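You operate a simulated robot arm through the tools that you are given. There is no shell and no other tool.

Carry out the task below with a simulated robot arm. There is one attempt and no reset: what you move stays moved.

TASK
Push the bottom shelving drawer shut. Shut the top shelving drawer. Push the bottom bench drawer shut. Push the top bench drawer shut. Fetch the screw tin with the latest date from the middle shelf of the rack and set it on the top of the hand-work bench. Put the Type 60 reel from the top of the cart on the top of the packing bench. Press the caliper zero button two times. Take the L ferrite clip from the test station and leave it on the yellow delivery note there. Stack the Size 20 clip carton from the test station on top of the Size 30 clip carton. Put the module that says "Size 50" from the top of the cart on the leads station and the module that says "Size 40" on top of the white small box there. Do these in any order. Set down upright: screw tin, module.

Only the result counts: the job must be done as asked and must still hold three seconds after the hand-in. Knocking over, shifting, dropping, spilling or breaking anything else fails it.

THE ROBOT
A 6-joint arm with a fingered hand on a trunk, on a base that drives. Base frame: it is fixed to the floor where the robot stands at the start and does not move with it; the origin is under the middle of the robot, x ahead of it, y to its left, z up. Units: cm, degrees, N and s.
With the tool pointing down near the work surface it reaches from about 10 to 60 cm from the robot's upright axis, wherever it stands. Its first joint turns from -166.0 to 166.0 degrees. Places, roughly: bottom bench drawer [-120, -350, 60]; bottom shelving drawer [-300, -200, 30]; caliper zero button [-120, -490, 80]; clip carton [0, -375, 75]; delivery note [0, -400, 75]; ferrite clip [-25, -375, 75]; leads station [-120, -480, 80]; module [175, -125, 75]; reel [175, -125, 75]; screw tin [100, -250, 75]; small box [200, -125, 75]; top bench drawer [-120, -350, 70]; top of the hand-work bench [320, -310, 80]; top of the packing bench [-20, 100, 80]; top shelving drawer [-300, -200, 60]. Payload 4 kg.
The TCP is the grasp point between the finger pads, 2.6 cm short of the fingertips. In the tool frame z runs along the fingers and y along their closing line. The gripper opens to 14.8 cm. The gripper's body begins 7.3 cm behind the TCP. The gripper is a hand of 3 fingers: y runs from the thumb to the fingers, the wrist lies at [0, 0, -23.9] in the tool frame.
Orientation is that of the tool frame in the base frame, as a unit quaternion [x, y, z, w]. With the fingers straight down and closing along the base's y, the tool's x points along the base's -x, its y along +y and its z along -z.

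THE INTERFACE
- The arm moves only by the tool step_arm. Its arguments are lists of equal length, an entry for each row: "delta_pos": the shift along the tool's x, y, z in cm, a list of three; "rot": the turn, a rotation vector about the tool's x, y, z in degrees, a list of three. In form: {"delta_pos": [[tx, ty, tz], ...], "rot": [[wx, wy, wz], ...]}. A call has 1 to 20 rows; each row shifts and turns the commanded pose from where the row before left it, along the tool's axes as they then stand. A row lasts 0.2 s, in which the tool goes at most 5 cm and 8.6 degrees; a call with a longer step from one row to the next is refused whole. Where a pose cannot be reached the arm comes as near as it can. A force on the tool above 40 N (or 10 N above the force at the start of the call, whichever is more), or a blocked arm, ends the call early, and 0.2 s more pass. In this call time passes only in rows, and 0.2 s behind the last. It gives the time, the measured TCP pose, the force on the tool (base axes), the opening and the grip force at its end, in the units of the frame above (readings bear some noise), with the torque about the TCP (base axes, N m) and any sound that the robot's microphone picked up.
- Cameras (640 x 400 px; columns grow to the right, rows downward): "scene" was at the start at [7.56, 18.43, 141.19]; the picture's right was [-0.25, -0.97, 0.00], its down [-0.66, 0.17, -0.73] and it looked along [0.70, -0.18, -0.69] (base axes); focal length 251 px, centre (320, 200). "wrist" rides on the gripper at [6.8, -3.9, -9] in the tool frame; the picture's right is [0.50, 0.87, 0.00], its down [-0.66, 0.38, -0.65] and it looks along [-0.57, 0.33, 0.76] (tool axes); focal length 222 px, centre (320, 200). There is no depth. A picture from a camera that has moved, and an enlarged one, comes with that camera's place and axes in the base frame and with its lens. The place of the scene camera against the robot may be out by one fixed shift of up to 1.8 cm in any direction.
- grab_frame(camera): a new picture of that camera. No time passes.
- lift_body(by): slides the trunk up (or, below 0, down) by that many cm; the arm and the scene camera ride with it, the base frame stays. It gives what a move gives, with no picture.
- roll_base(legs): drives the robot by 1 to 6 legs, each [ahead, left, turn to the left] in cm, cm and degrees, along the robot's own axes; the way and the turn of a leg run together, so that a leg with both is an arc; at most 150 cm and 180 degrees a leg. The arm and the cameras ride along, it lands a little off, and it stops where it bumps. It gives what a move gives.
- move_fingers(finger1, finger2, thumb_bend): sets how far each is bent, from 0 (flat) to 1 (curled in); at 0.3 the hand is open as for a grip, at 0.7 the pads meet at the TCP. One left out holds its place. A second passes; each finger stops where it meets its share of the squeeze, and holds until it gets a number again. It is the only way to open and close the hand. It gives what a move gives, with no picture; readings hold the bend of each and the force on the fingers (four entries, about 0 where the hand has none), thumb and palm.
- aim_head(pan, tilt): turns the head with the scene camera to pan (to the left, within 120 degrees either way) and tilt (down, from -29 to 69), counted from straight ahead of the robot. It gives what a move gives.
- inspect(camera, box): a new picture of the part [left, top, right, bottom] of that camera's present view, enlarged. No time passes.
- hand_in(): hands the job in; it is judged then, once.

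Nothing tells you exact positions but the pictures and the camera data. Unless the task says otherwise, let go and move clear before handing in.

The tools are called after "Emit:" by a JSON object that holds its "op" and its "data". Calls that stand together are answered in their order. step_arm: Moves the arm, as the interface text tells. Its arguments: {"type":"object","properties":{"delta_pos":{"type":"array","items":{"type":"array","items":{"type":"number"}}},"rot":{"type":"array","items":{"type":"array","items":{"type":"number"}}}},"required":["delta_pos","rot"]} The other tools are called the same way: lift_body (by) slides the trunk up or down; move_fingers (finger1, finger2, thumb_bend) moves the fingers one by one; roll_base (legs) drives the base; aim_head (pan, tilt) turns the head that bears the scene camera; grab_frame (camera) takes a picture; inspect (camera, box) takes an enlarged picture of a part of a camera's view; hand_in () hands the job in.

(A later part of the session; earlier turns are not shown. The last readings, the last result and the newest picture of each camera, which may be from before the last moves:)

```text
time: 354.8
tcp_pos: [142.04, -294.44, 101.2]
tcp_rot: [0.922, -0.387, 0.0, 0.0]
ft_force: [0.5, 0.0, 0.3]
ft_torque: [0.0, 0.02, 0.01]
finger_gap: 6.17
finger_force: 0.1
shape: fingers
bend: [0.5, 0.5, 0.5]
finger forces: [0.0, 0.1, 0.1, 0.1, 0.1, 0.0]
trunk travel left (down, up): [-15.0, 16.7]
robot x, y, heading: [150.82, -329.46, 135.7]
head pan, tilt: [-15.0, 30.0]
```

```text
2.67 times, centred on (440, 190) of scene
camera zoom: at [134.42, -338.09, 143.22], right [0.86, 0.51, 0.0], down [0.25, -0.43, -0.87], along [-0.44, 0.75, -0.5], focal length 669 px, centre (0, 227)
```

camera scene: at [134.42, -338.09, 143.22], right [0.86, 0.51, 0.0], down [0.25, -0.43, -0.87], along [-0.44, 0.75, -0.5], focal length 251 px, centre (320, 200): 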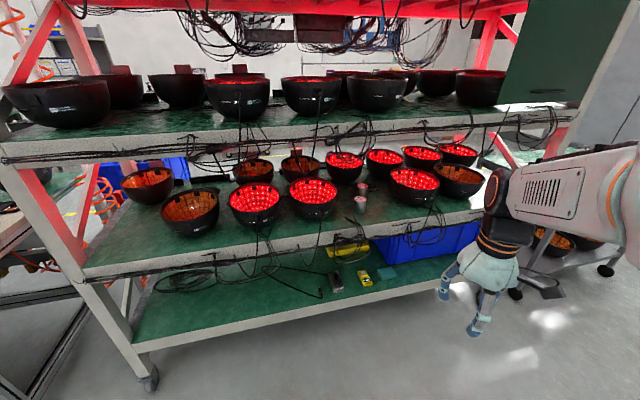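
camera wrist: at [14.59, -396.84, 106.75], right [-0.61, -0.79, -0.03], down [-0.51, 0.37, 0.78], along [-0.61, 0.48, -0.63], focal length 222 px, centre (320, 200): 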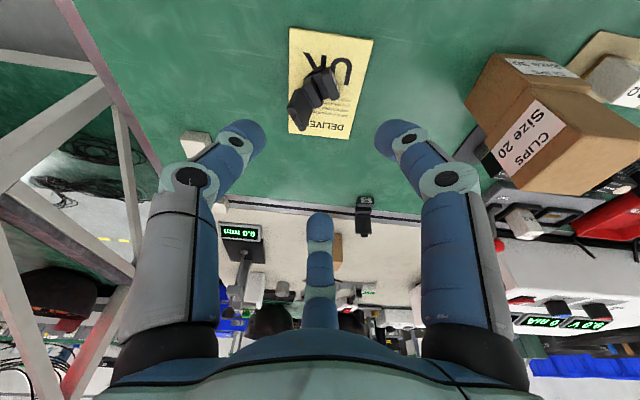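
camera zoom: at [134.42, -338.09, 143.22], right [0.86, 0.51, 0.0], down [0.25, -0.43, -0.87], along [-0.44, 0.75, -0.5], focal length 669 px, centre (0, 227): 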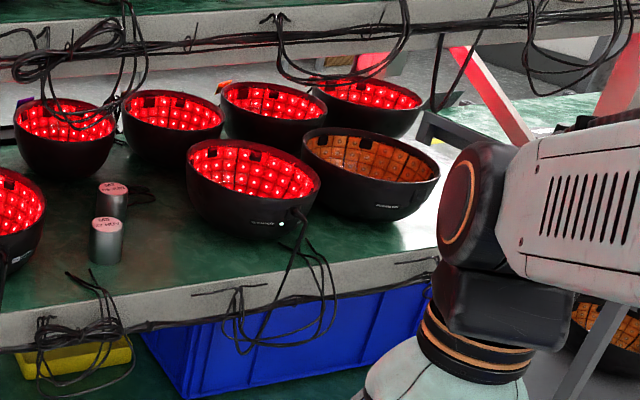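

Two tins are visible: "M3 27 NOV" in front and "M3 05 JUN" behind it; I move in front and check for others.

Emit:
{"op": "roll_base", "data": {"legs": [[0, -26, 0], [28, 0, 0]]}}

Emit:
{"op": "aim_head", "data": {"pan": 0, "tilt": 38}}

Emit:
{"op": "grab_frame", "data": {"camera": "scene"}}

Emit:
{"op": "inspect", "data": {"camera": "scene", "box": [280, 60, 480, 220]}}

```text
time: 359.2
tcp_pos: [140.13, -255.76, 101.12]
tcp_rot: [0.921, -0.39, 0.002, 0.0]
ft_force: [-0.5, 0.4, -0.1]
ft_torque: [0.0, -0.03, -0.05]
finger_gap: 6.14
finger_force: 0.0
shape: fingers
bend: [0.5, 0.5, 0.5]
finger forces: [0.0, 0.1, 0.1, 0.1, 0.0, 0.0]
trunk travel left (down, up): [-15.0, 16.7]
robot x, y, heading: [148.68, -290.06, 135.1]
head pan, tilt: [-15.0, 30.0]
```

```text
time: 360.0
tcp_pos: [140.03, -255.77, 101.18]
tcp_rot: [0.921, -0.39, 0.001, 0.0]
ft_force: [-0.1, 0.6, 0.9]
ft_torque: [0.0, 0.0, 0.02]
finger_gap: 6.17
finger_force: 0.0
shape: fingers
bend: [0.5, 0.5, 0.5]
finger forces: [0.0, 0.1, 0.1, 0.0, 0.0, 0.1]
trunk travel left (down, up): [-15.0, 16.7]
robot x, y, heading: [148.78, -290.53, 135.1]
head pan, tilt: [0.0, 38.0]
```

```text
taken
camera scene: at [130.7, -301.16, 141.99], right [0.7, 0.71, 0.0], down [0.44, -0.43, -0.79], along [-0.56, 0.56, -0.62], focal length 251 px, centre (320, 200)
```

scene: 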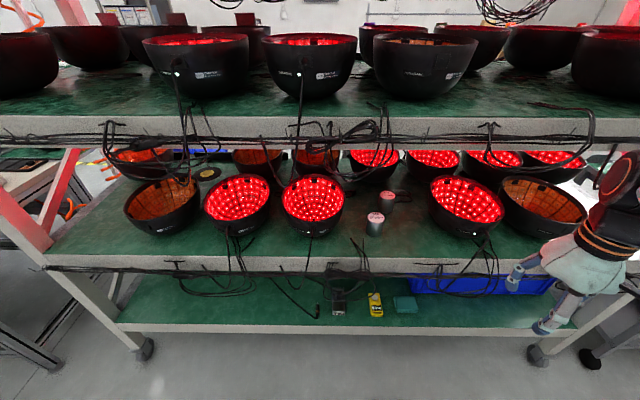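

```text
2.50 times, centred on (380, 140) of scene
camera zoom: at [130.7, -301.16, 141.99], right [0.7, 0.71, 0.0], down [0.44, -0.43, -0.79], along [-0.56, 0.56, -0.62], focal length 627 px, centre (170, 350)
```

zoom: 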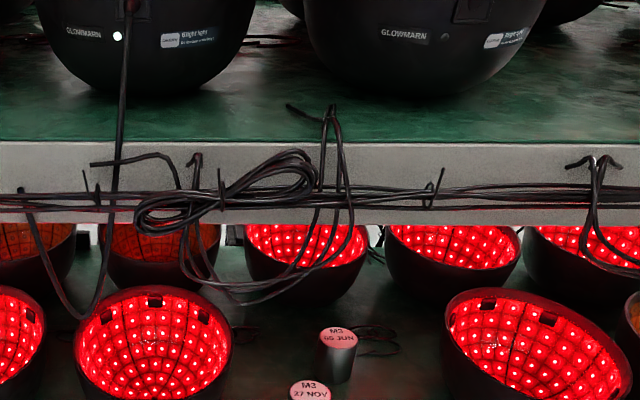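

I position the hand in front of the shelf: extend, tilt forward 35° and lower, all still outside the rack.

Emit:
{"op": "step_arm", "data": {"delta_pos": [[-1.9, 3.7, 0], [-1.9, 3.7, 0], [-1.9, 3.7, 0], [-1.9, 3.7, 0], [-1.9, 3.6, 0], [0, 0, 4.5], [0, 0, 4.5], [0, 0, 4], [0, 0, 0], [0, 0, 0], [0, 0, 0], [0, 0, 0], [0, 0, 0]], "rot": [[0, 0, 0], [0, 0, 0], [0, 0, 0], [0, 0, 0], [0, 0, 0], [0, 0, 0], [0, 0, 0], [0, 0, 0], [0, -7, 0], [0, -7, 0], [0, -7, 0], [0, -7, 0], [0, -7, 0]]}}

Emit:
{"op": "move_fingers", "data": {"finger1": 0.38, "finger2": 0.38, "thumb_bend": 0.38}}

Emit:
{"op": "grab_frame", "data": {"camera": "scene"}}

Emit:
{"op": "grab_frame", "data": {"camera": "wrist"}}

```text
time: 362.8
tcp_pos: [120.21, -261.9, 88.17]
tcp_rot: [0.878, -0.372, -0.277, -0.117]
ft_force: [0.1, 0.1, 0.2]
ft_torque: [0.02, 0.02, 0.01]
finger_gap: 6.16
finger_force: 0.1
shape: fingers
bend: [0.5, 0.5, 0.5]
finger forces: [0.0, 0.0, 0.1, 0.0, 0.0, 0.0]
trunk travel left (down, up): [-15.0, 16.7]
robot x, y, heading: [149.01, -290.45, 135.0]
head pan, tilt: [0.0, 38.0]
```

```text
time: 363.8
tcp_pos: [120.27, -261.82, 88.28]
tcp_rot: [0.879, -0.372, -0.276, -0.116]
ft_force: [0.2, 0.3, 0.7]
ft_torque: [0.01, 0.0, 0.04]
finger_gap: 10.11
finger_force: 0.1
shape: fingers
bend: [0.38, 0.38, 0.38]
finger forces: [0.0, 0.0, 0.0, 0.0, 0.1, 0.1]
trunk travel left (down, up): [-15.0, 16.7]
robot x, y, heading: [148.98, -290.33, 135.3]
head pan, tilt: [0.0, 38.0]
```

```text
taken
camera scene: at [130.7, -301.17, 141.99], right [0.7, 0.71, 0.0], down [0.44, -0.43, -0.79], along [-0.56, 0.56, -0.62], focal length 251 px, centre (320, 200)
```

scene: 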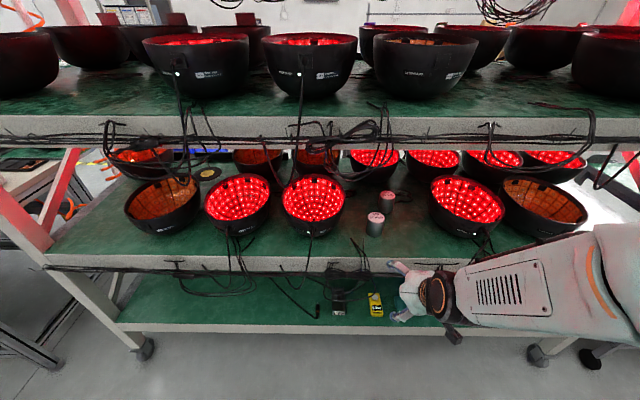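

```text
taken
camera wrist: at [130.46, -266.72, 91.7], right [-0.34, -0.9, -0.29], down [-0.39, -0.15, 0.91], along [-0.86, 0.42, -0.3], focal length 222 px, centre (320, 200)
```

wrist: 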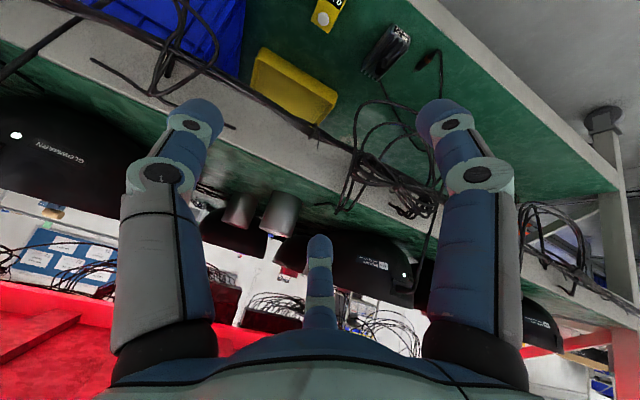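

I refine: the shelf is nearer and higher than first assumed (tin near (101,-246), base z≈81). I pull the hand back, then rotate the base 15° so the wrist stays clear of the hanging cables.

Emit:
{"op": "step_arm", "data": {"delta_pos": [[2.43, 0, -3.5], [2.43, 0, -3.5]], "rot": [[0, 0, 0], [0, 0, 0]]}}

Emit:
{"op": "roll_base", "data": {"legs": [[0, -11, 0], [0, 0, 15], [12, 4, 0]]}}

Emit:
{"op": "aim_head", "data": {"pan": -5, "tilt": 40}}

Emit:
{"op": "grab_frame", "data": {"camera": "scene"}}

Emit:
{"op": "grab_frame", "data": {"camera": "wrist"}}

```text
time: 364.4
tcp_pos: [123.5, -265.54, 91.29]
tcp_rot: [0.879, -0.371, -0.275, -0.118]
ft_force: [0.3, 0.4, 0.5]
ft_torque: [-0.01, 0.0, 0.0]
finger_gap: 10.1
finger_force: 0.0
shape: fingers
bend: [0.38, 0.38, 0.38]
finger forces: [0.0, 0.0, 0.0, 0.0, 0.0, 0.0]
out of reach, approached as far as the arm can: row 2
trunk travel left (down, up): [-15.0, 16.7]
robot x, y, heading: [149.3, -290.96, 134.9]
head pan, tilt: [0.0, 38.0]
```

```text
time: 367.8
tcp_pos: [113.18, -262.69, 91.3]
tcp_rot: [0.92, -0.252, -0.289, -0.081]
ft_force: [-0.2, -1.0, -0.4]
ft_torque: [-0.03, -0.02, 0.03]
finger_gap: 10.11
finger_force: 0.1
shape: fingers
bend: [0.38, 0.38, 0.38]
finger forces: [0.0, 0.0, 0.0, 0.0, 0.1, 0.0]
trunk travel left (down, up): [-15.0, 16.7]
robot x, y, heading: [144.96, -280.02, 150.6]
head pan, tilt: [0.0, 38.0]
```

```text
time: 368.5
tcp_pos: [113.13, -262.64, 91.41]
tcp_rot: [0.92, -0.251, -0.289, -0.08]
ft_force: [0.4, -0.1, -0.5]
ft_torque: [0.0, -0.01, 0.03]
finger_gap: 10.13
finger_force: 0.0
shape: fingers
bend: [0.38, 0.38, 0.38]
finger forces: [0.0, 0.0, 0.0, 0.1, 0.0, 0.1]
trunk travel left (down, up): [-15.0, 16.7]
robot x, y, heading: [144.26, -280.27, 150.5]
head pan, tilt: [-5.0, 40.0]
```

```text
taken
camera scene: at [130.16, -294.9, 141.69], right [0.56, 0.83, 0.0], down [0.53, -0.36, -0.77], along [-0.63, 0.43, -0.64], focal length 251 px, centre (320, 200)
```

scene: 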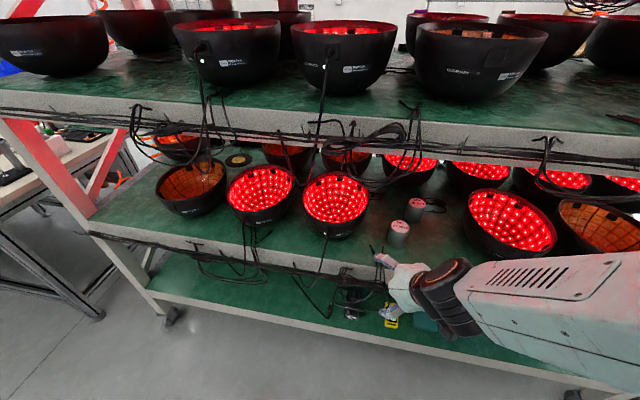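

```text
taken
camera wrist: at [124.39, -264.74, 94.92], right [-0.09, -0.95, -0.29], down [-0.34, -0.24, 0.91], along [-0.94, 0.18, -0.3], focal length 222 px, centre (320, 200)
```

wrist: 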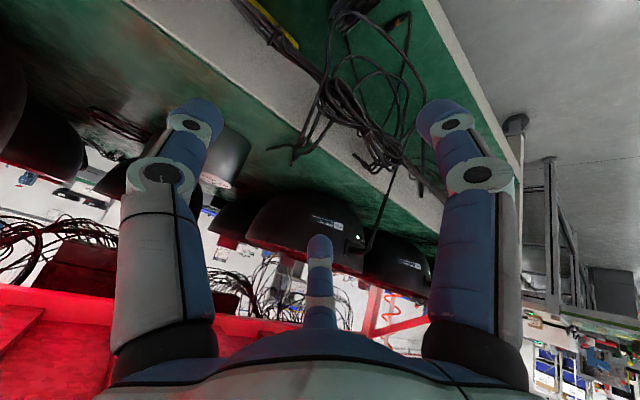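

Emit:
{"op": "step_arm", "data": {"delta_pos": [[-2.2, -3.03, 1.9], [-2.2, -3.03, 1.9], [-2.2, -3.03, 1.9]], "rot": [[0, 0, 0], [0, 0, 0], [0, 0, 0]]}}

Emit:
{"op": "grab_frame", "data": {"camera": "wrist"}}

Emit:
{"op": "inspect", "data": {"camera": "scene", "box": [340, 160, 500, 290]}}

```text
time: 369.3
tcp_pos: [110.22, -253.78, 91.71]
tcp_rot: [0.874, -0.37, -0.312, -0.044]
ft_force: [1.1, -0.9, -1.1]
ft_torque: [0.14, 0.09, 0.15]
finger_gap: 10.13
finger_force: 0.0
shape: fingers
bend: [0.38, 0.38, 0.38]
finger forces: [0.0, 0.1, 0.1, 0.1, 0.0, 0.0]
out of reach, approached as far as the arm can: row 1, 2
trunk travel left (down, up): [-15.0, 16.7]
robot x, y, heading: [144.57, -279.85, 150.5]
head pan, tilt: [-5.0, 40.0]
```

```text
taken
camera wrist: at [121.05, -257.81, 94.47], right [-0.32, -0.93, -0.16], down [-0.27, -0.07, 0.96], along [-0.91, 0.35, -0.23], focal length 222 px, centre (320, 200)
```

wrist: 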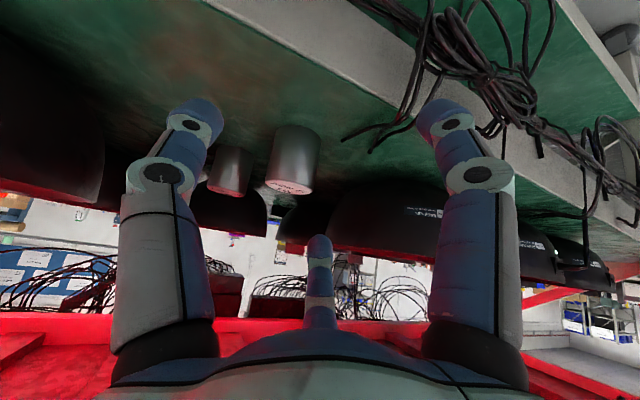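

```text
3.08 times, centred on (420, 225) of scene
camera zoom: at [130.08, -294.77, 141.69], right [0.56, 0.83, 0.0], down [0.53, -0.36, -0.77], along [-0.63, 0.43, -0.64], focal length 772 px, centre (12, 123)
```

zoom: 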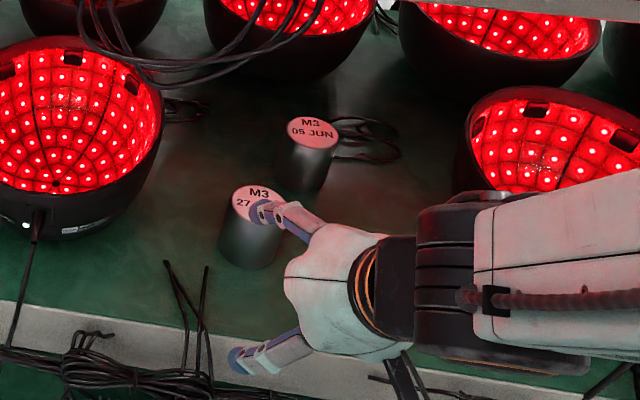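

The arm had trouble (too close in). I let it settle and check the pose before doing anything else.

Emit:
{"op": "step_arm", "data": {"delta_pos": [[0, 0, -0.8], [0, 0, -0.8]], "rot": [[0, 0, 0], [0, 0, 0]]}}

Emit:
{"op": "inspect", "data": {"camera": "scene", "box": [340, 160, 500, 290]}}

```text
time: 369.9
tcp_pos: [111.85, -254.64, 92.63]
tcp_rot: [0.92, -0.251, -0.29, -0.081]
ft_force: [-0.7, -0.6, 0.4]
ft_torque: [-0.04, 0.04, 0.03]
finger_gap: 10.13
finger_force: 0.0
shape: fingers
bend: [0.38, 0.38, 0.38]
finger forces: [0.1, 0.0, 0.0, 0.0, 0.0, 0.1]
trunk travel left (down, up): [-15.0, 16.7]
robot x, y, heading: [144.39, -279.97, 150.4]
head pan, tilt: [-5.0, 40.0]
```

```text
3.08 times, centred on (420, 225) of scene
camera zoom: at [130.18, -294.91, 141.69], right [0.56, 0.83, 0.0], down [0.53, -0.36, -0.77], along [-0.63, 0.43, -0.64], focal length 772 px, centre (12, 123)
```

zoom: 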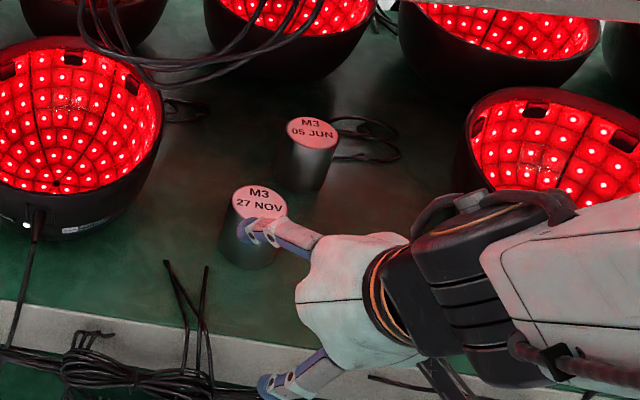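

Emit:
{"op": "step_arm", "data": {"delta_pos": [[-2.65, -0.68, 2.14], [-2.65, -0.68, 2.14], [-2.65, -0.68, 2.14]], "rot": [[0, 0, 0], [0, 0, 0], [0, 0, 0]]}}

Emit:
{"op": "grab_frame", "data": {"camera": "wrist"}}

Emit:
{"op": "inspect", "data": {"camera": "scene", "box": [340, 160, 500, 290]}}

```text
time: 370.7
tcp_pos: [104.0, -247.48, 91.89]
tcp_rot: [0.921, -0.252, -0.288, -0.08]
ft_force: [0.2, 0.8, 0.7]
ft_torque: [-0.01, -0.01, 0.03]
finger_gap: 10.12
finger_force: 0.1
shape: fingers
bend: [0.38, 0.38, 0.38]
finger forces: [0.1, 0.1, 0.0, 0.0, 0.1, 0.1]
trunk travel left (down, up): [-15.0, 16.7]
robot x, y, heading: [144.37, -279.84, 150.7]
head pan, tilt: [-5.0, 40.0]
```

```text
taken
camera wrist: at [115.1, -249.59, 95.41], right [-0.09, -0.95, -0.29], down [-0.34, -0.24, 0.91], along [-0.94, 0.18, -0.3], focal length 222 px, centre (320, 200)
```

wrist: 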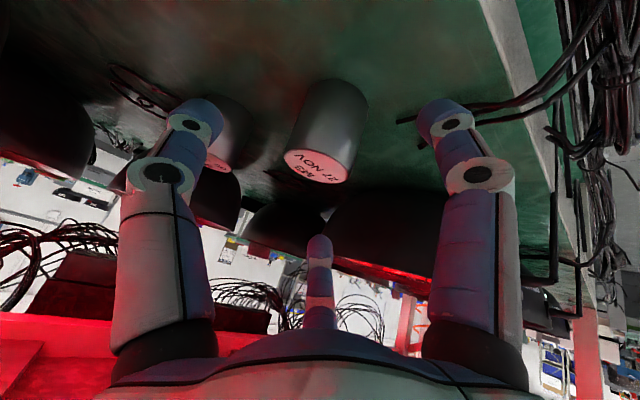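

```text
3.08 times, centred on (420, 225) of scene
camera zoom: at [130.1, -294.83, 141.68], right [0.56, 0.83, 0.0], down [0.53, -0.36, -0.77], along [-0.63, 0.43, -0.64], focal length 772 px, centre (12, 123)
```

zoom: 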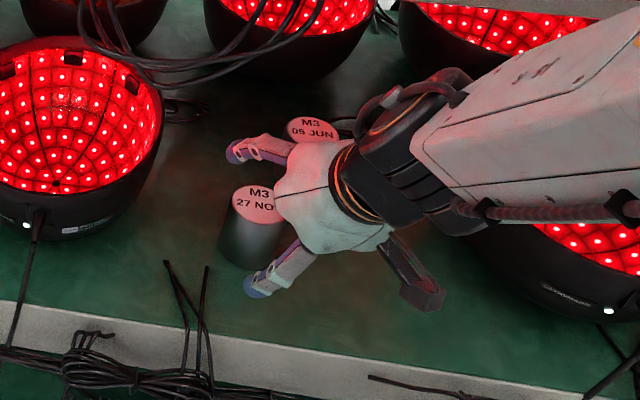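

Emit:
{"op": "step_arm", "data": {"delta_pos": [[-1.7, 0.13, 1.17], [-1.7, 0.13, 1.17], [1.1, 0, 1.57]], "rot": [[0, 0, 0], [0, 0, 0], [0, 0, 0]]}}

Emit:
{"op": "grab_frame", "data": {"camera": "wrist"}}

Emit:
{"op": "inspect", "data": {"camera": "scene", "box": [340, 160, 500, 290]}}

```text
time: 371.5
tcp_pos: [100.02, -245.9, 89.61]
tcp_rot: [0.92, -0.251, -0.289, -0.08]
ft_force: [0.4, 0.0, -0.7]
ft_torque: [0.02, 0.02, 0.01]
finger_gap: 10.14
finger_force: 0.1
shape: fingers
bend: [0.38, 0.38, 0.38]
finger forces: [0.1, 0.1, 0.0, 0.0, 0.0, 0.0]
trunk travel left (down, up): [-15.0, 16.7]
robot x, y, heading: [144.62, -280.18, 150.6]
head pan, tilt: [-5.0, 40.0]
```

```text
taken
camera wrist: at [111.24, -247.89, 93.32], right [-0.09, -0.95, -0.29], down [-0.34, -0.24, 0.91], along [-0.94, 0.18, -0.3], focal length 222 px, centre (320, 200)
```

wrist: 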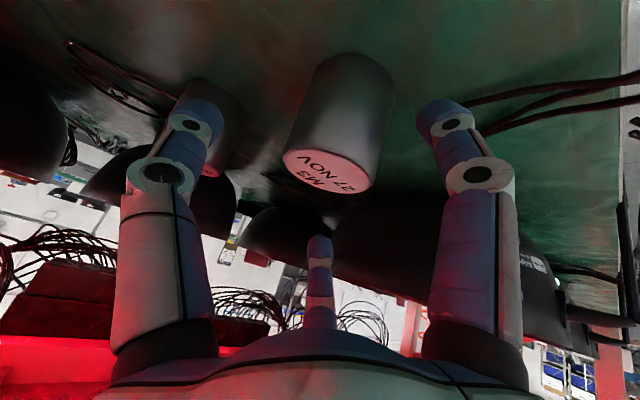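

```text
3.08 times, centred on (420, 225) of scene
camera zoom: at [130.14, -294.88, 141.69], right [0.56, 0.83, 0.0], down [0.53, -0.36, -0.77], along [-0.63, 0.43, -0.64], focal length 772 px, centre (12, 123)
```

zoom: 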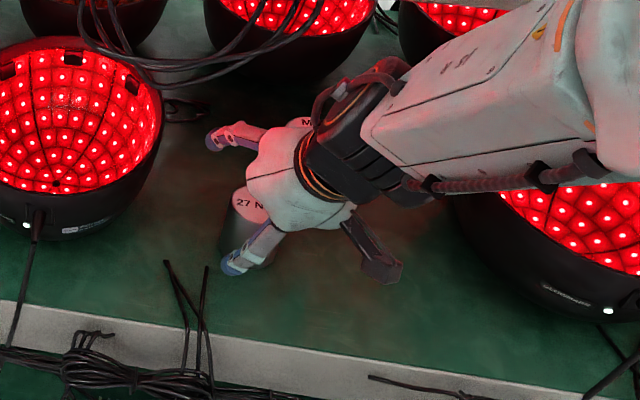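

Emit:
{"op": "move_fingers", "data": {"finger1": 0.46, "finger2": 0.46, "thumb_bend": 0.46}}

Emit:
{"op": "step_arm", "data": {"delta_pos": [[0.57, 0, 0.82], [0.57, 0, 0.82], [0.3, 0, 0.4]], "rot": [[0, 0, 0], [0, 0, 0], [0, 0, 0]]}}

Emit:
{"op": "grab_frame", "data": {"camera": "wrist"}}

Emit:
{"op": "inspect", "data": {"camera": "scene", "box": [340, 160, 500, 290]}}

```text
time: 372.5
tcp_pos: [100.01, -245.82, 89.73]
tcp_rot: [0.92, -0.252, -0.288, -0.081]
ft_force: [0.8, 0.6, 0.3]
ft_torque: [-0.02, 0.01, 0.02]
finger_gap: 7.6
finger_force: 0.0
shape: fingers
bend: [0.46, 0.46, 0.46]
finger forces: [0.0, 0.1, 0.1, 0.1, 0.0, 0.0]
trunk travel left (down, up): [-15.0, 16.7]
robot x, y, heading: [144.52, -280.11, 150.7]
head pan, tilt: [-5.0, 40.0]
```

```text
time: 373.3
tcp_pos: [100.24, -245.7, 87.33]
tcp_rot: [0.92, -0.252, -0.289, -0.081]
ft_force: [-0.2, 0.2, 0.0]
ft_torque: [0.02, -0.01, 0.01]
finger_gap: 7.59
finger_force: 0.0
shape: fingers
bend: [0.46, 0.46, 0.46]
finger forces: [0.0, 0.0, 0.0, 0.0, 0.0, 0.0]
trunk travel left (down, up): [-15.0, 16.7]
robot x, y, heading: [144.51, -279.85, 150.6]
head pan, tilt: [-5.0, 40.0]
```

```text
taken
camera wrist: at [111.34, -247.82, 90.93], right [-0.09, -0.95, -0.29], down [-0.34, -0.24, 0.91], along [-0.94, 0.18, -0.3], focal length 222 px, centre (320, 200)
```

wrist: 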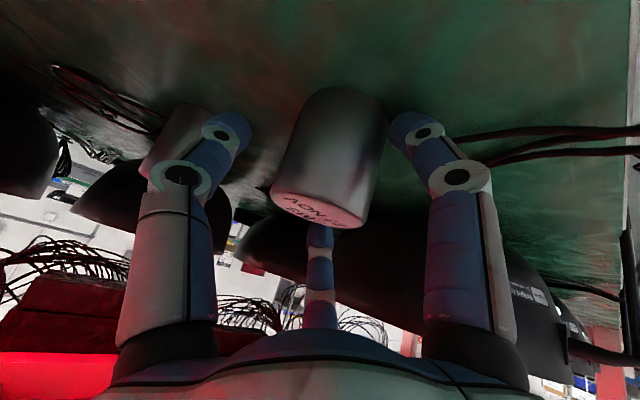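

```text
3.08 times, centred on (420, 225) of scene
camera zoom: at [130.16, -294.89, 141.69], right [0.56, 0.83, 0.0], down [0.53, -0.36, -0.77], along [-0.63, 0.43, -0.64], focal length 772 px, centre (12, 123)
```

zoom: 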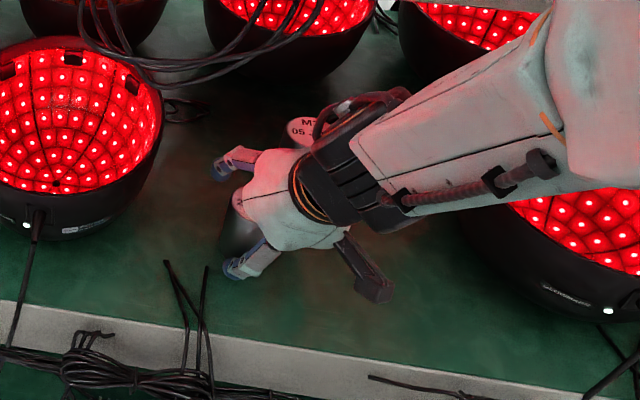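

Emit:
{"op": "move_fingers", "data": {"finger1": 0.53, "finger2": 0.53, "thumb_bend": 0.53}}

Emit:
{"op": "grab_frame", "data": {"camera": "wrist"}}

```text
time: 374.3
tcp_pos: [100.19, -245.77, 87.33]
tcp_rot: [0.92, -0.252, -0.289, -0.081]
ft_force: [0.9, -0.8, -0.6]
ft_torque: [-0.02, 0.0, 0.03]
finger_gap: 5.47
finger_force: 0.1
shape: fingers
bend: [0.52, 0.53, 0.53]
finger forces: [0.8, 0.0, 0.0, 0.1, 0.1, 0.0]
trunk travel left (down, up): [-15.0, 16.7]
robot x, y, heading: [144.46, -280.21, 150.4]
head pan, tilt: [-5.0, 40.0]
```

```text
taken
camera wrist: at [111.35, -247.83, 90.94], right [-0.09, -0.95, -0.29], down [-0.34, -0.24, 0.91], along [-0.94, 0.18, -0.3], focal length 222 px, centre (320, 200)
```

wrist: 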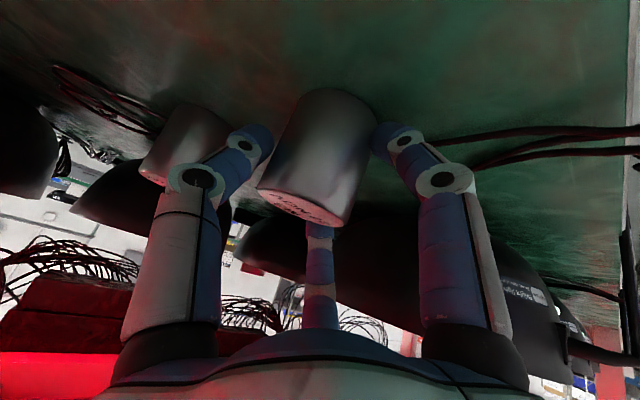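

Emit:
{"op": "move_fingers", "data": {"finger1": 0.58, "finger2": 0.6, "thumb_bend": 0.6}}

Emit:
{"op": "grab_frame", "data": {"camera": "wrist"}}

Emit:
{"op": "move_fingers", "data": {"finger1": 0.72, "finger2": 0.72, "thumb_bend": 0.72}}

Emit:
{"op": "grab_frame", "data": {"camera": "wrist"}}

Emit:
{"op": "inspect", "data": {"camera": "scene", "box": [340, 160, 500, 290]}}

```text
time: 375.3
tcp_pos: [100.34, -245.72, 87.28]
tcp_rot: [0.92, -0.251, -0.29, -0.08]
ft_force: [0.7, 1.7, 0.1]
ft_torque: [0.07, -0.04, -0.03]
finger_gap: 5.11
finger_force: 6.9
shape: fingers
bend: [0.52, 0.54, 0.56]
finger forces: [3.4, 4.3, 0.0, 0.0, 6.3, 0.1]
trunk travel left (down, up): [-15.0, 16.7]
robot x, y, heading: [144.91, -279.76, 150.6]
head pan, tilt: [-5.0, 40.0]
```

```text
taken
camera wrist: at [111.35, -247.82, 90.94], right [-0.09, -0.95, -0.29], down [-0.34, -0.24, 0.91], along [-0.94, 0.18, -0.3], focal length 222 px, centre (320, 200)
```

wrist: 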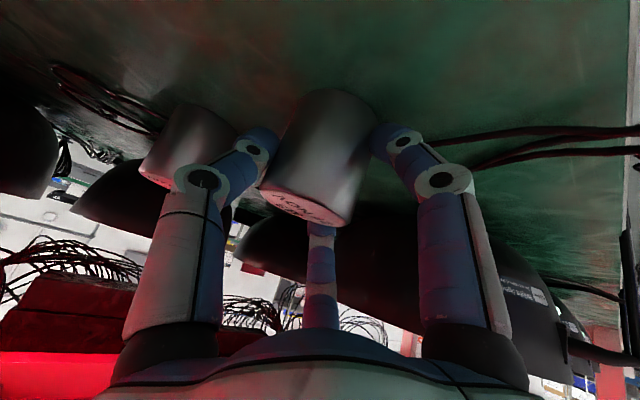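

```text
time: 376.3
tcp_pos: [100.37, -245.7, 87.48]
tcp_rot: [0.92, -0.252, -0.289, -0.08]
ft_force: [1.3, 4.1, 2.5]
ft_torque: [0.22, -0.1, -0.1]
finger_gap: 4.87
finger_force: 19.6
shape: fingers
bend: [0.52, 0.55, 0.6]
finger forces: [9.2, 11.6, 0.1, 0.0, 19.4, 0.1]
trunk travel left (down, up): [-15.0, 16.7]
robot x, y, heading: [144.35, -279.94, 150.7]
head pan, tilt: [-5.0, 40.0]
```

```text
taken
camera wrist: at [111.38, -247.8, 90.95], right [-0.09, -0.95, -0.29], down [-0.33, -0.24, 0.91], along [-0.94, 0.18, -0.3], focal length 222 px, centre (320, 200)
```

wrist: 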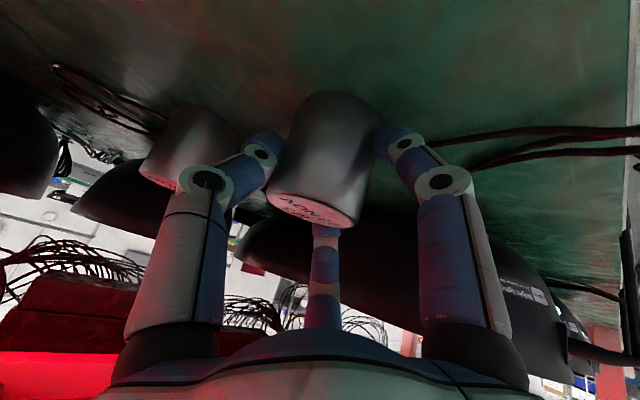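

```text
3.08 times, centred on (420, 225) of scene
camera zoom: at [130.2, -294.86, 141.69], right [0.56, 0.83, 0.0], down [0.53, -0.36, -0.77], along [-0.63, 0.43, -0.64], focal length 772 px, centre (12, 123)
```

zoom: 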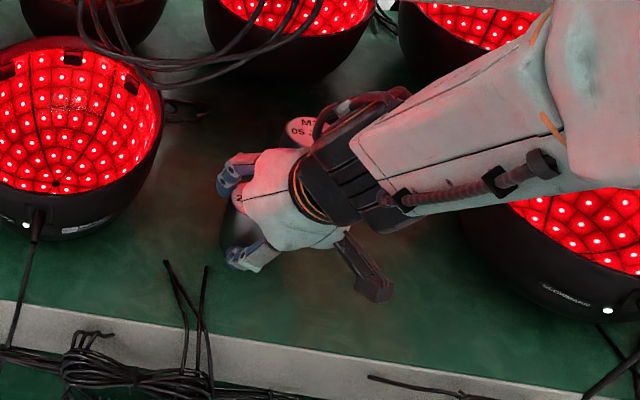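

Emit:
{"op": "step_arm", "data": {"delta_pos": [[-0.4, 0, -0.6], [-0.45, 0, -0.65]], "rot": [[0, 0, 0], [0, 0, 0]]}}

Emit:
{"op": "grab_frame", "data": {"camera": "wrist"}}

Emit:
{"op": "inspect", "data": {"camera": "scene", "box": [340, 160, 500, 290]}}

```text
time: 376.9
tcp_pos: [100.2, -245.94, 88.72]
tcp_rot: [0.92, -0.251, -0.289, -0.08]
ft_force: [0.8, -0.2, -2.8]
ft_torque: [0.01, -0.04, 0.0]
finger_gap: 4.89
finger_force: 20.0
shape: fingers
bend: [0.52, 0.55, 0.6]
finger forces: [10.0, 12.0, 0.1, 0.1, 17.7, 0.1]
trunk travel left (down, up): [-15.0, 16.7]
robot x, y, heading: [144.78, -280.27, 150.5]
head pan, tilt: [-5.0, 40.0]
```

```text
taken
camera wrist: at [111.29, -247.87, 92.31], right [-0.09, -0.95, -0.29], down [-0.34, -0.24, 0.91], along [-0.94, 0.18, -0.3], focal length 222 px, centre (320, 200)
```

wrist: 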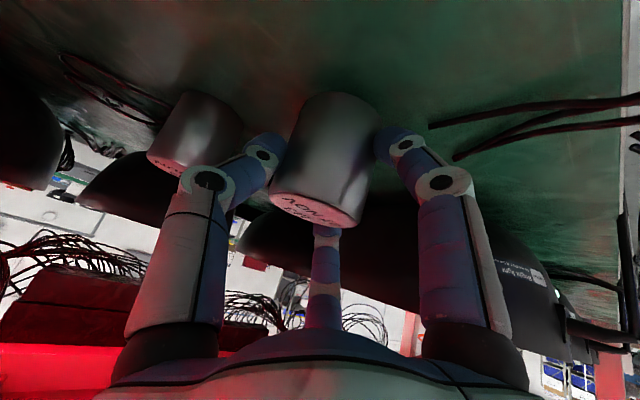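

```text
3.08 times, centred on (420, 225) of scene
camera zoom: at [130.14, -294.88, 141.68], right [0.56, 0.83, 0.0], down [0.53, -0.36, -0.77], along [-0.63, 0.43, -0.64], focal length 772 px, centre (12, 123)
```

zoom: 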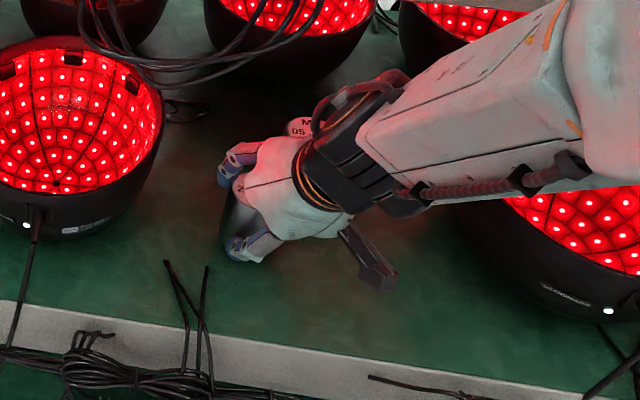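

The tin is lifted and steady. I raise slightly more and back the base straight out of the rack.

Emit:
{"op": "step_arm", "data": {"delta_pos": [[-0.57, 0, -0.82], [-0.3, 0, -0.4]], "rot": [[0, 0, 0], [0, 0, 0]]}}

Emit:
{"op": "roll_base", "data": {"legs": [[-20, 0, 0], [-20, 0, 0]]}}

Emit:
{"op": "aim_head", "data": {"pan": 0, "tilt": 40}}

Emit:
{"op": "grab_frame", "data": {"camera": "scene"}}

Emit:
{"op": "grab_frame", "data": {"camera": "wrist"}}

```text
time: 377.5
tcp_pos: [100.31, -245.87, 90.4]
tcp_rot: [0.92, -0.252, -0.288, -0.08]
ft_force: [0.1, -0.2, -3.0]
ft_torque: [0.0, -0.01, -0.04]
finger_gap: 4.9
finger_force: 19.4
shape: fingers
bend: [0.52, 0.55, 0.6]
finger forces: [10.1, 12.2, 0.0, 0.0, 17.7, 0.0]
trunk travel left (down, up): [-15.0, 16.7]
robot x, y, heading: [144.14, -279.82, 150.6]
head pan, tilt: [-5.0, 40.0]
```

```text
time: 380.3
tcp_pos: [135.9, -266.17, 90.38]
tcp_rot: [0.92, -0.252, -0.289, -0.081]
ft_force: [-0.7, 0.2, -2.7]
ft_torque: [-0.01, -0.02, 0.02]
finger_gap: 4.88
finger_force: 19.6
shape: fingers
bend: [0.52, 0.55, 0.6]
finger forces: [9.9, 12.1, 0.0, 0.0, 17.6, 0.1]
trunk travel left (down, up): [-15.0, 16.7]
robot x, y, heading: [180.35, -299.96, 150.8]
head pan, tilt: [-5.0, 40.0]
```

```text
time: 381.0
tcp_pos: [135.95, -266.18, 90.3]
tcp_rot: [0.921, -0.252, -0.288, -0.08]
ft_force: [0.3, -0.1, -3.3]
ft_torque: [0.0, -0.02, 0.01]
finger_gap: 4.89
finger_force: 20.6
shape: fingers
bend: [0.52, 0.55, 0.6]
finger forces: [10.0, 12.1, 0.0, 0.1, 17.6, 0.0]
trunk travel left (down, up): [-15.0, 16.7]
robot x, y, heading: [180.26, -300.42, 150.3]
head pan, tilt: [0.0, 40.0]
```

```text
taken
camera scene: at [165.42, -315.73, 141.69], right [0.49, 0.87, 0.0], down [0.56, -0.32, -0.77], along [-0.67, 0.38, -0.64], focal length 251 px, centre (320, 200)
```

scene: 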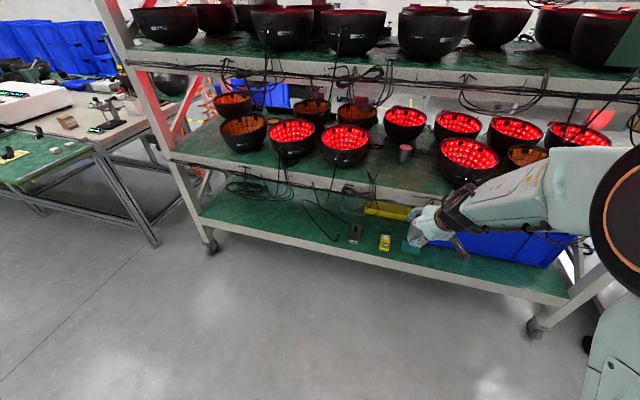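

```text
taken
camera wrist: at [147.01, -268.21, 93.93], right [-0.09, -0.95, -0.29], down [-0.34, -0.24, 0.91], along [-0.94, 0.18, -0.3], focal length 222 px, centre (320, 200)
```

wrist: 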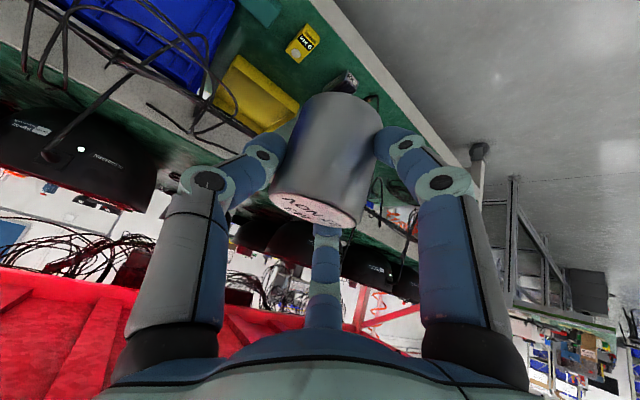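

Tin is out. Now I turn and drive along the aisle to the hand-work bench.

Emit:
{"op": "roll_base", "data": {"legs": [[0, 0, -106]]}}

Emit:
{"op": "aim_head", "data": {"pan": -30, "tilt": 25}}

Emit:
{"op": "grab_frame", "data": {"camera": "scene"}}

```text
time: 385.8
tcp_pos: [225.1, -266.9, 90.29]
tcp_rot: [-0.354, 0.886, 0.11, 0.278]
ft_force: [0.8, 1.5, -1.9]
ft_torque: [-0.06, 0.01, -0.02]
finger_gap: 4.85
finger_force: 19.8
shape: fingers
bend: [0.52, 0.55, 0.6]
finger forces: [9.5, 11.5, 0.1, 0.0, 17.4, 0.0]
trunk travel left (down, up): [-15.0, 16.7]
robot x, y, heading: [179.92, -300.32, 44.5]
head pan, tilt: [0.0, 40.0]
```

```text
time: 386.8
tcp_pos: [225.09, -266.93, 90.35]
tcp_rot: [-0.354, 0.886, 0.11, 0.278]
ft_force: [0.2, 0.5, -2.9]
ft_torque: [-0.03, 0.01, 0.02]
finger_gap: 4.85
finger_force: 19.1
shape: fingers
bend: [0.52, 0.55, 0.6]
finger forces: [9.5, 11.6, 0.0, 0.0, 17.2, 0.1]
trunk travel left (down, up): [-15.0, 16.7]
robot x, y, heading: [179.98, -300.11, 44.6]
head pan, tilt: [-30.0, 25.0]
```

```text
taken
camera scene: at [174.43, -284.72, 144.01], right [0.26, -0.97, 0.0], down [-0.41, -0.11, -0.91], along [0.88, 0.23, -0.42], focal length 251 px, centre (320, 200)
```

scene: 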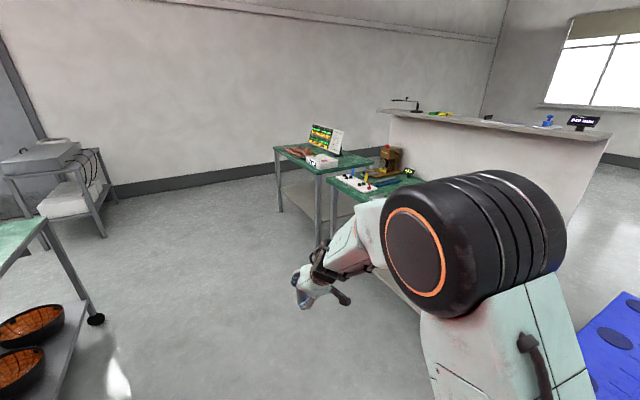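

Emit:
{"op": "roll_base", "data": {"legs": [[88, 14, 0], [0, 0, -90]]}}

Emit:
{"op": "aim_head", "data": {"pan": 0, "tilt": 30}}

Emit:
{"op": "grab_frame", "data": {"camera": "scene"}}

```text
time: 395.2
tcp_pos: [263.79, -275.04, 90.43]
tcp_rot: [0.383, 0.874, -0.121, 0.273]
ft_force: [-0.8, -0.4, -2.8]
ft_torque: [0.01, 0.03, 0.0]
finger_gap: 4.81
finger_force: 18.9
shape: fingers
bend: [0.52, 0.55, 0.61]
finger forces: [9.2, 11.2, 0.0, 0.0, 17.1, 0.1]
trunk travel left (down, up): [-15.0, 16.7]
robot x, y, heading: [231.02, -229.31, -46.4]
head pan, tilt: [-30.0, 25.0]
```

```text
time: 396.2
tcp_pos: [263.71, -274.96, 90.4]
tcp_rot: [0.383, 0.874, -0.121, 0.273]
ft_force: [0.5, -0.9, -2.8]
ft_torque: [0.02, 0.03, 0.03]
finger_gap: 4.83
finger_force: 18.7
shape: fingers
bend: [0.52, 0.55, 0.61]
finger forces: [9.1, 11.2, 0.0, 0.0, 17.0, 0.0]
trunk travel left (down, up): [-15.0, 16.7]
robot x, y, heading: [231.17, -229.43, -46.2]
head pan, tilt: [0.0, 30.0]
```

```text
taken
camera scene: at [252.56, -220.79, 143.22], right [-0.72, -0.69, 0.0], down [-0.35, 0.36, -0.87], along [0.6, -0.62, -0.5], focal length 251 px, centre (320, 200)
```

scene: 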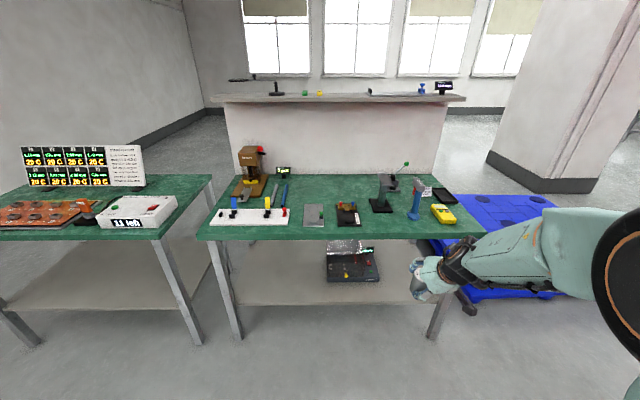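

Emit:
{"op": "inspect", "data": {"camera": "scene", "box": [190, 130, 490, 310]}}

```text
2.13 times, centred on (340, 220) of scene
camera zoom: at [252.56, -220.79, 143.22], right [-0.72, -0.69, 0.0], down [-0.35, 0.36, -0.87], along [0.6, -0.62, -0.5], focal length 535 px, centre (277, 157)
```

zoom: 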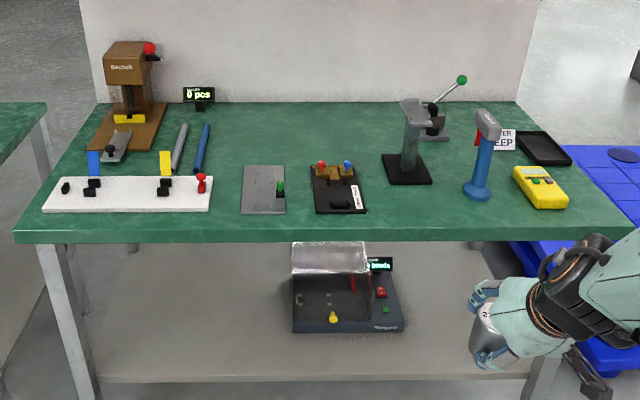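

This is the hand-work bench; there is a free patch at the front middle. I drive closer.

Emit:
{"op": "step_arm", "data": {"delta_pos": [[-0.57, 1.5, -0.82], [-1.1, 1.5, -1.6]], "rot": [[0, 0, 0], [0, 0, 0]]}}

Emit:
{"op": "roll_base", "data": {"legs": [[32, 0, 0]]}}

Emit:
{"op": "aim_head", "data": {"pan": 0, "tilt": 45}}

Emit:
{"op": "grab_frame", "data": {"camera": "scene"}}

Emit:
{"op": "grab_frame", "data": {"camera": "wrist"}}

```text
time: 396.8
tcp_pos: [265.98, -272.77, 93.27]
tcp_rot: [0.382, 0.874, -0.121, 0.274]
ft_force: [-0.7, 0.4, -2.9]
ft_torque: [0.02, 0.04, 0.04]
finger_gap: 4.81
finger_force: 18.6
shape: fingers
bend: [0.52, 0.55, 0.61]
finger forces: [9.1, 11.2, 0.1, 0.1, 17.1, 0.0]
trunk travel left (down, up): [-15.0, 16.7]
robot x, y, heading: [231.05, -229.77, -46.2]
head pan, tilt: [0.0, 30.0]
```

```text
time: 398.9
tcp_pos: [287.46, -295.4, 93.2]
tcp_rot: [0.383, 0.874, -0.121, 0.274]
ft_force: [0.0, 0.0, -2.9]
ft_torque: [0.02, 0.06, 0.0]
finger_gap: 4.8
finger_force: 18.7
shape: fingers
bend: [0.52, 0.55, 0.61]
finger forces: [9.1, 11.2, 0.0, 0.0, 17.1, 0.1]
trunk travel left (down, up): [-15.0, 16.7]
robot x, y, heading: [252.3, -252.27, -46.4]
head pan, tilt: [0.0, 30.0]
```

```text
time: 399.7
tcp_pos: [287.46, -295.29, 93.08]
tcp_rot: [0.383, 0.874, -0.121, 0.274]
ft_force: [-0.5, 0.3, -1.6]
ft_torque: [0.02, 0.0, 0.0]
finger_gap: 4.8
finger_force: 18.9
shape: fingers
bend: [0.52, 0.55, 0.61]
finger forces: [9.1, 11.3, 0.1, 0.0, 17.1, 0.1]
trunk travel left (down, up): [-15.0, 16.7]
robot x, y, heading: [252.5, -251.7, -46.1]
head pan, tilt: [0.0, 45.0]
```

```text
taken
camera scene: at [273.55, -242.62, 140.96], right [-0.72, -0.69, 0.0], down [-0.49, 0.51, -0.71], along [0.49, -0.51, -0.71], focal length 251 px, centre (320, 200)
```

scene: 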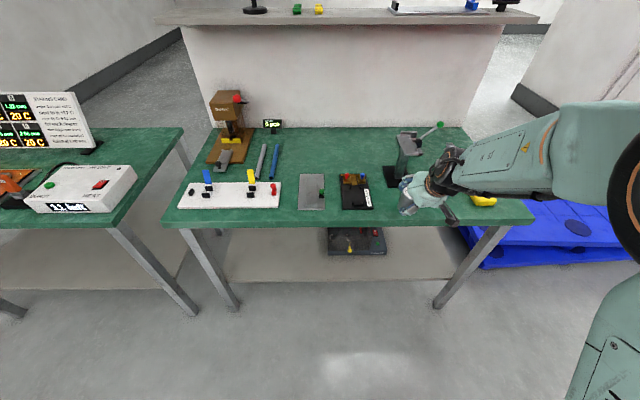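

```text
taken
camera wrist: at [277.31, -290.08, 96.7], right [0.36, 0.89, -0.29], down [0.39, 0.14, 0.91], along [0.85, -0.44, -0.3], focal length 222 px, centre (320, 200)
```

wrist: 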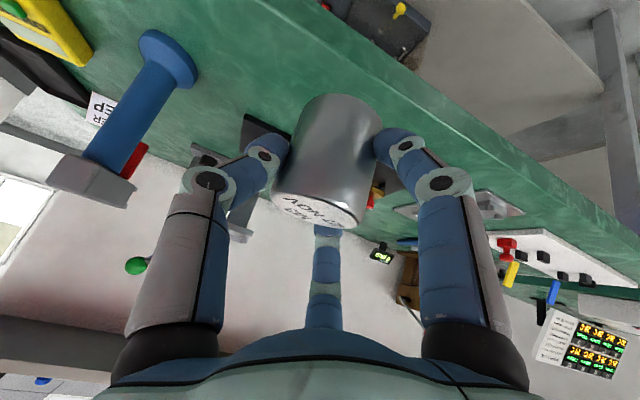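

Emit:
{"op": "step_arm", "data": {"delta_pos": [[-3.3, 0, 2.3], [-3.3, 0, 2.3]], "rot": [[0, 0, 0], [0, 0, 0]]}}

Emit:
{"op": "inspect", "data": {"camera": "scene", "box": [320, 110, 540, 240]}}

Emit:
{"op": "grab_frame", "data": {"camera": "wrist"}}

```text
time: 400.3
tcp_pos: [291.99, -301.64, 92.63]
tcp_rot: [0.38, 0.874, -0.115, 0.281]
ft_force: [0.2, -0.7, -2.3]
ft_torque: [0.02, 0.05, 0.0]
finger_gap: 4.78
finger_force: 18.6
shape: fingers
bend: [0.52, 0.55, 0.61]
finger forces: [9.0, 11.2, 0.0, 0.0, 16.9, 0.0]
out of reach, approached as far as the arm can: row 2
trunk travel left (down, up): [-15.0, 16.7]
robot x, y, heading: [252.43, -251.92, -46.3]
head pan, tilt: [0.0, 45.0]
```

```text
2.91 times, centred on (430, 175) of scene
camera zoom: at [273.59, -242.68, 140.96], right [-0.72, -0.69, 0.0], down [-0.49, 0.51, -0.71], along [0.49, -0.51, -0.71], focal length 730 px, centre (0, 273)
```

zoom: 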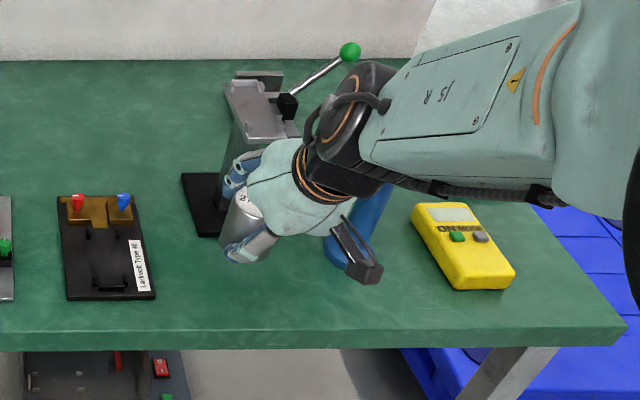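

```text
taken
camera wrist: at [281.71, -296.52, 96.15], right [0.36, 0.89, -0.28], down [0.38, 0.14, 0.92], along [0.86, -0.43, -0.29], focal length 222 px, centre (320, 200)
```

wrist: 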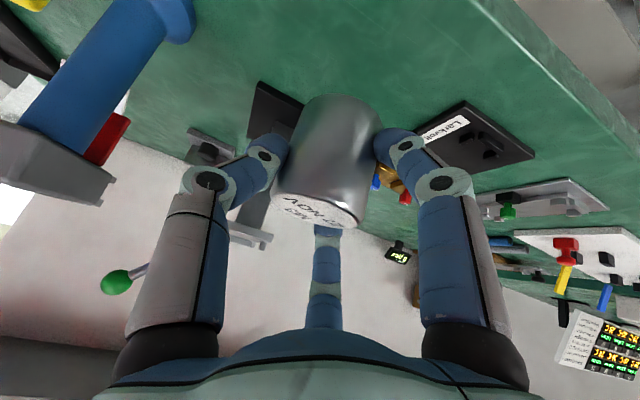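

Emit:
{"op": "step_arm", "data": {"delta_pos": [[2.0, 1.2, -1.4], [2.1, 1.3, -1.45]], "rot": [[0, 0, 0], [0, 0, 0]]}}

Emit:
{"op": "roll_base", "data": {"legs": [[8, 0, 0]]}}

Emit:
{"op": "inspect", "data": {"camera": "scene", "box": [320, 130, 540, 290]}}

Emit:
{"op": "grab_frame", "data": {"camera": "wrist"}}

```text
time: 400.9
tcp_pos: [289.47, -296.66, 92.32]
tcp_rot: [0.383, 0.873, -0.119, 0.277]
ft_force: [0.6, -0.2, -2.6]
ft_torque: [0.0, 0.0, 0.03]
finger_gap: 4.78
finger_force: 18.4
shape: fingers
bend: [0.52, 0.55, 0.61]
finger forces: [9.0, 11.0, 0.0, 0.0, 16.8, 0.1]
out of reach, approached as far as the arm can: row 1, 2
trunk travel left (down, up): [-15.0, 16.7]
robot x, y, heading: [252.49, -252.15, -46.1]
head pan, tilt: [0.0, 45.0]
```

```text
time: 401.9
tcp_pos: [294.9, -302.4, 92.26]
tcp_rot: [0.381, 0.874, -0.116, 0.278]
ft_force: [0.9, -1.4, -2.0]
ft_torque: [0.01, 0.05, 0.0]
finger_gap: 4.8
finger_force: 18.4
shape: fingers
bend: [0.52, 0.55, 0.61]
finger forces: [8.9, 11.0, 0.0, 0.1, 16.9, 0.0]
trunk travel left (down, up): [-15.0, 16.7]
robot x, y, heading: [257.69, -257.58, -45.9]
head pan, tilt: [0.0, 45.0]
```

```text
2.50 times, centred on (430, 210) of scene
camera zoom: at [279.04, -248.33, 140.95], right [-0.72, -0.69, 0.0], down [-0.49, 0.51, -0.71], along [0.49, -0.51, -0.71], focal length 627 px, centre (45, 175)
```

zoom: 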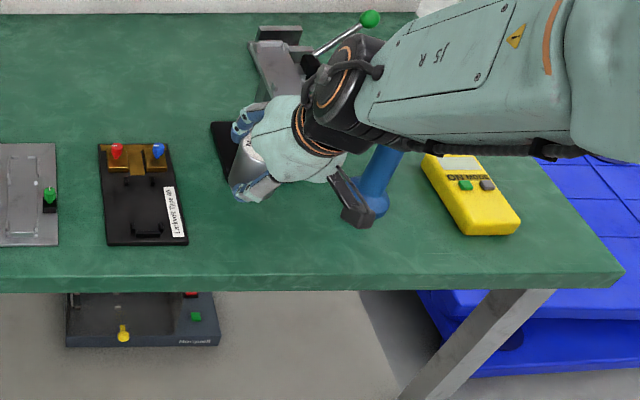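

```text
taken
camera wrist: at [284.77, -297.17, 95.74], right [0.36, 0.89, -0.28], down [0.38, 0.14, 0.91], along [0.85, -0.43, -0.29], focal length 222 px, centre (320, 200)
```

wrist: 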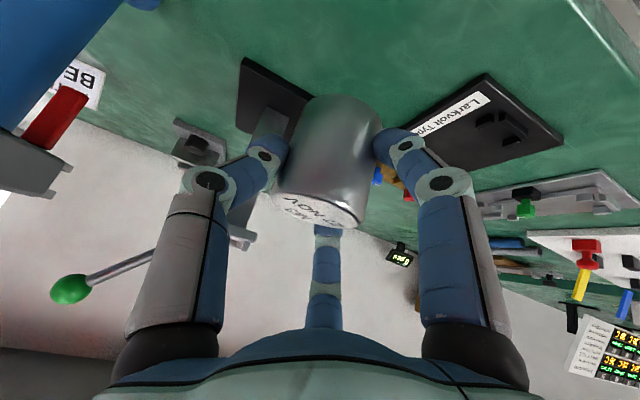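

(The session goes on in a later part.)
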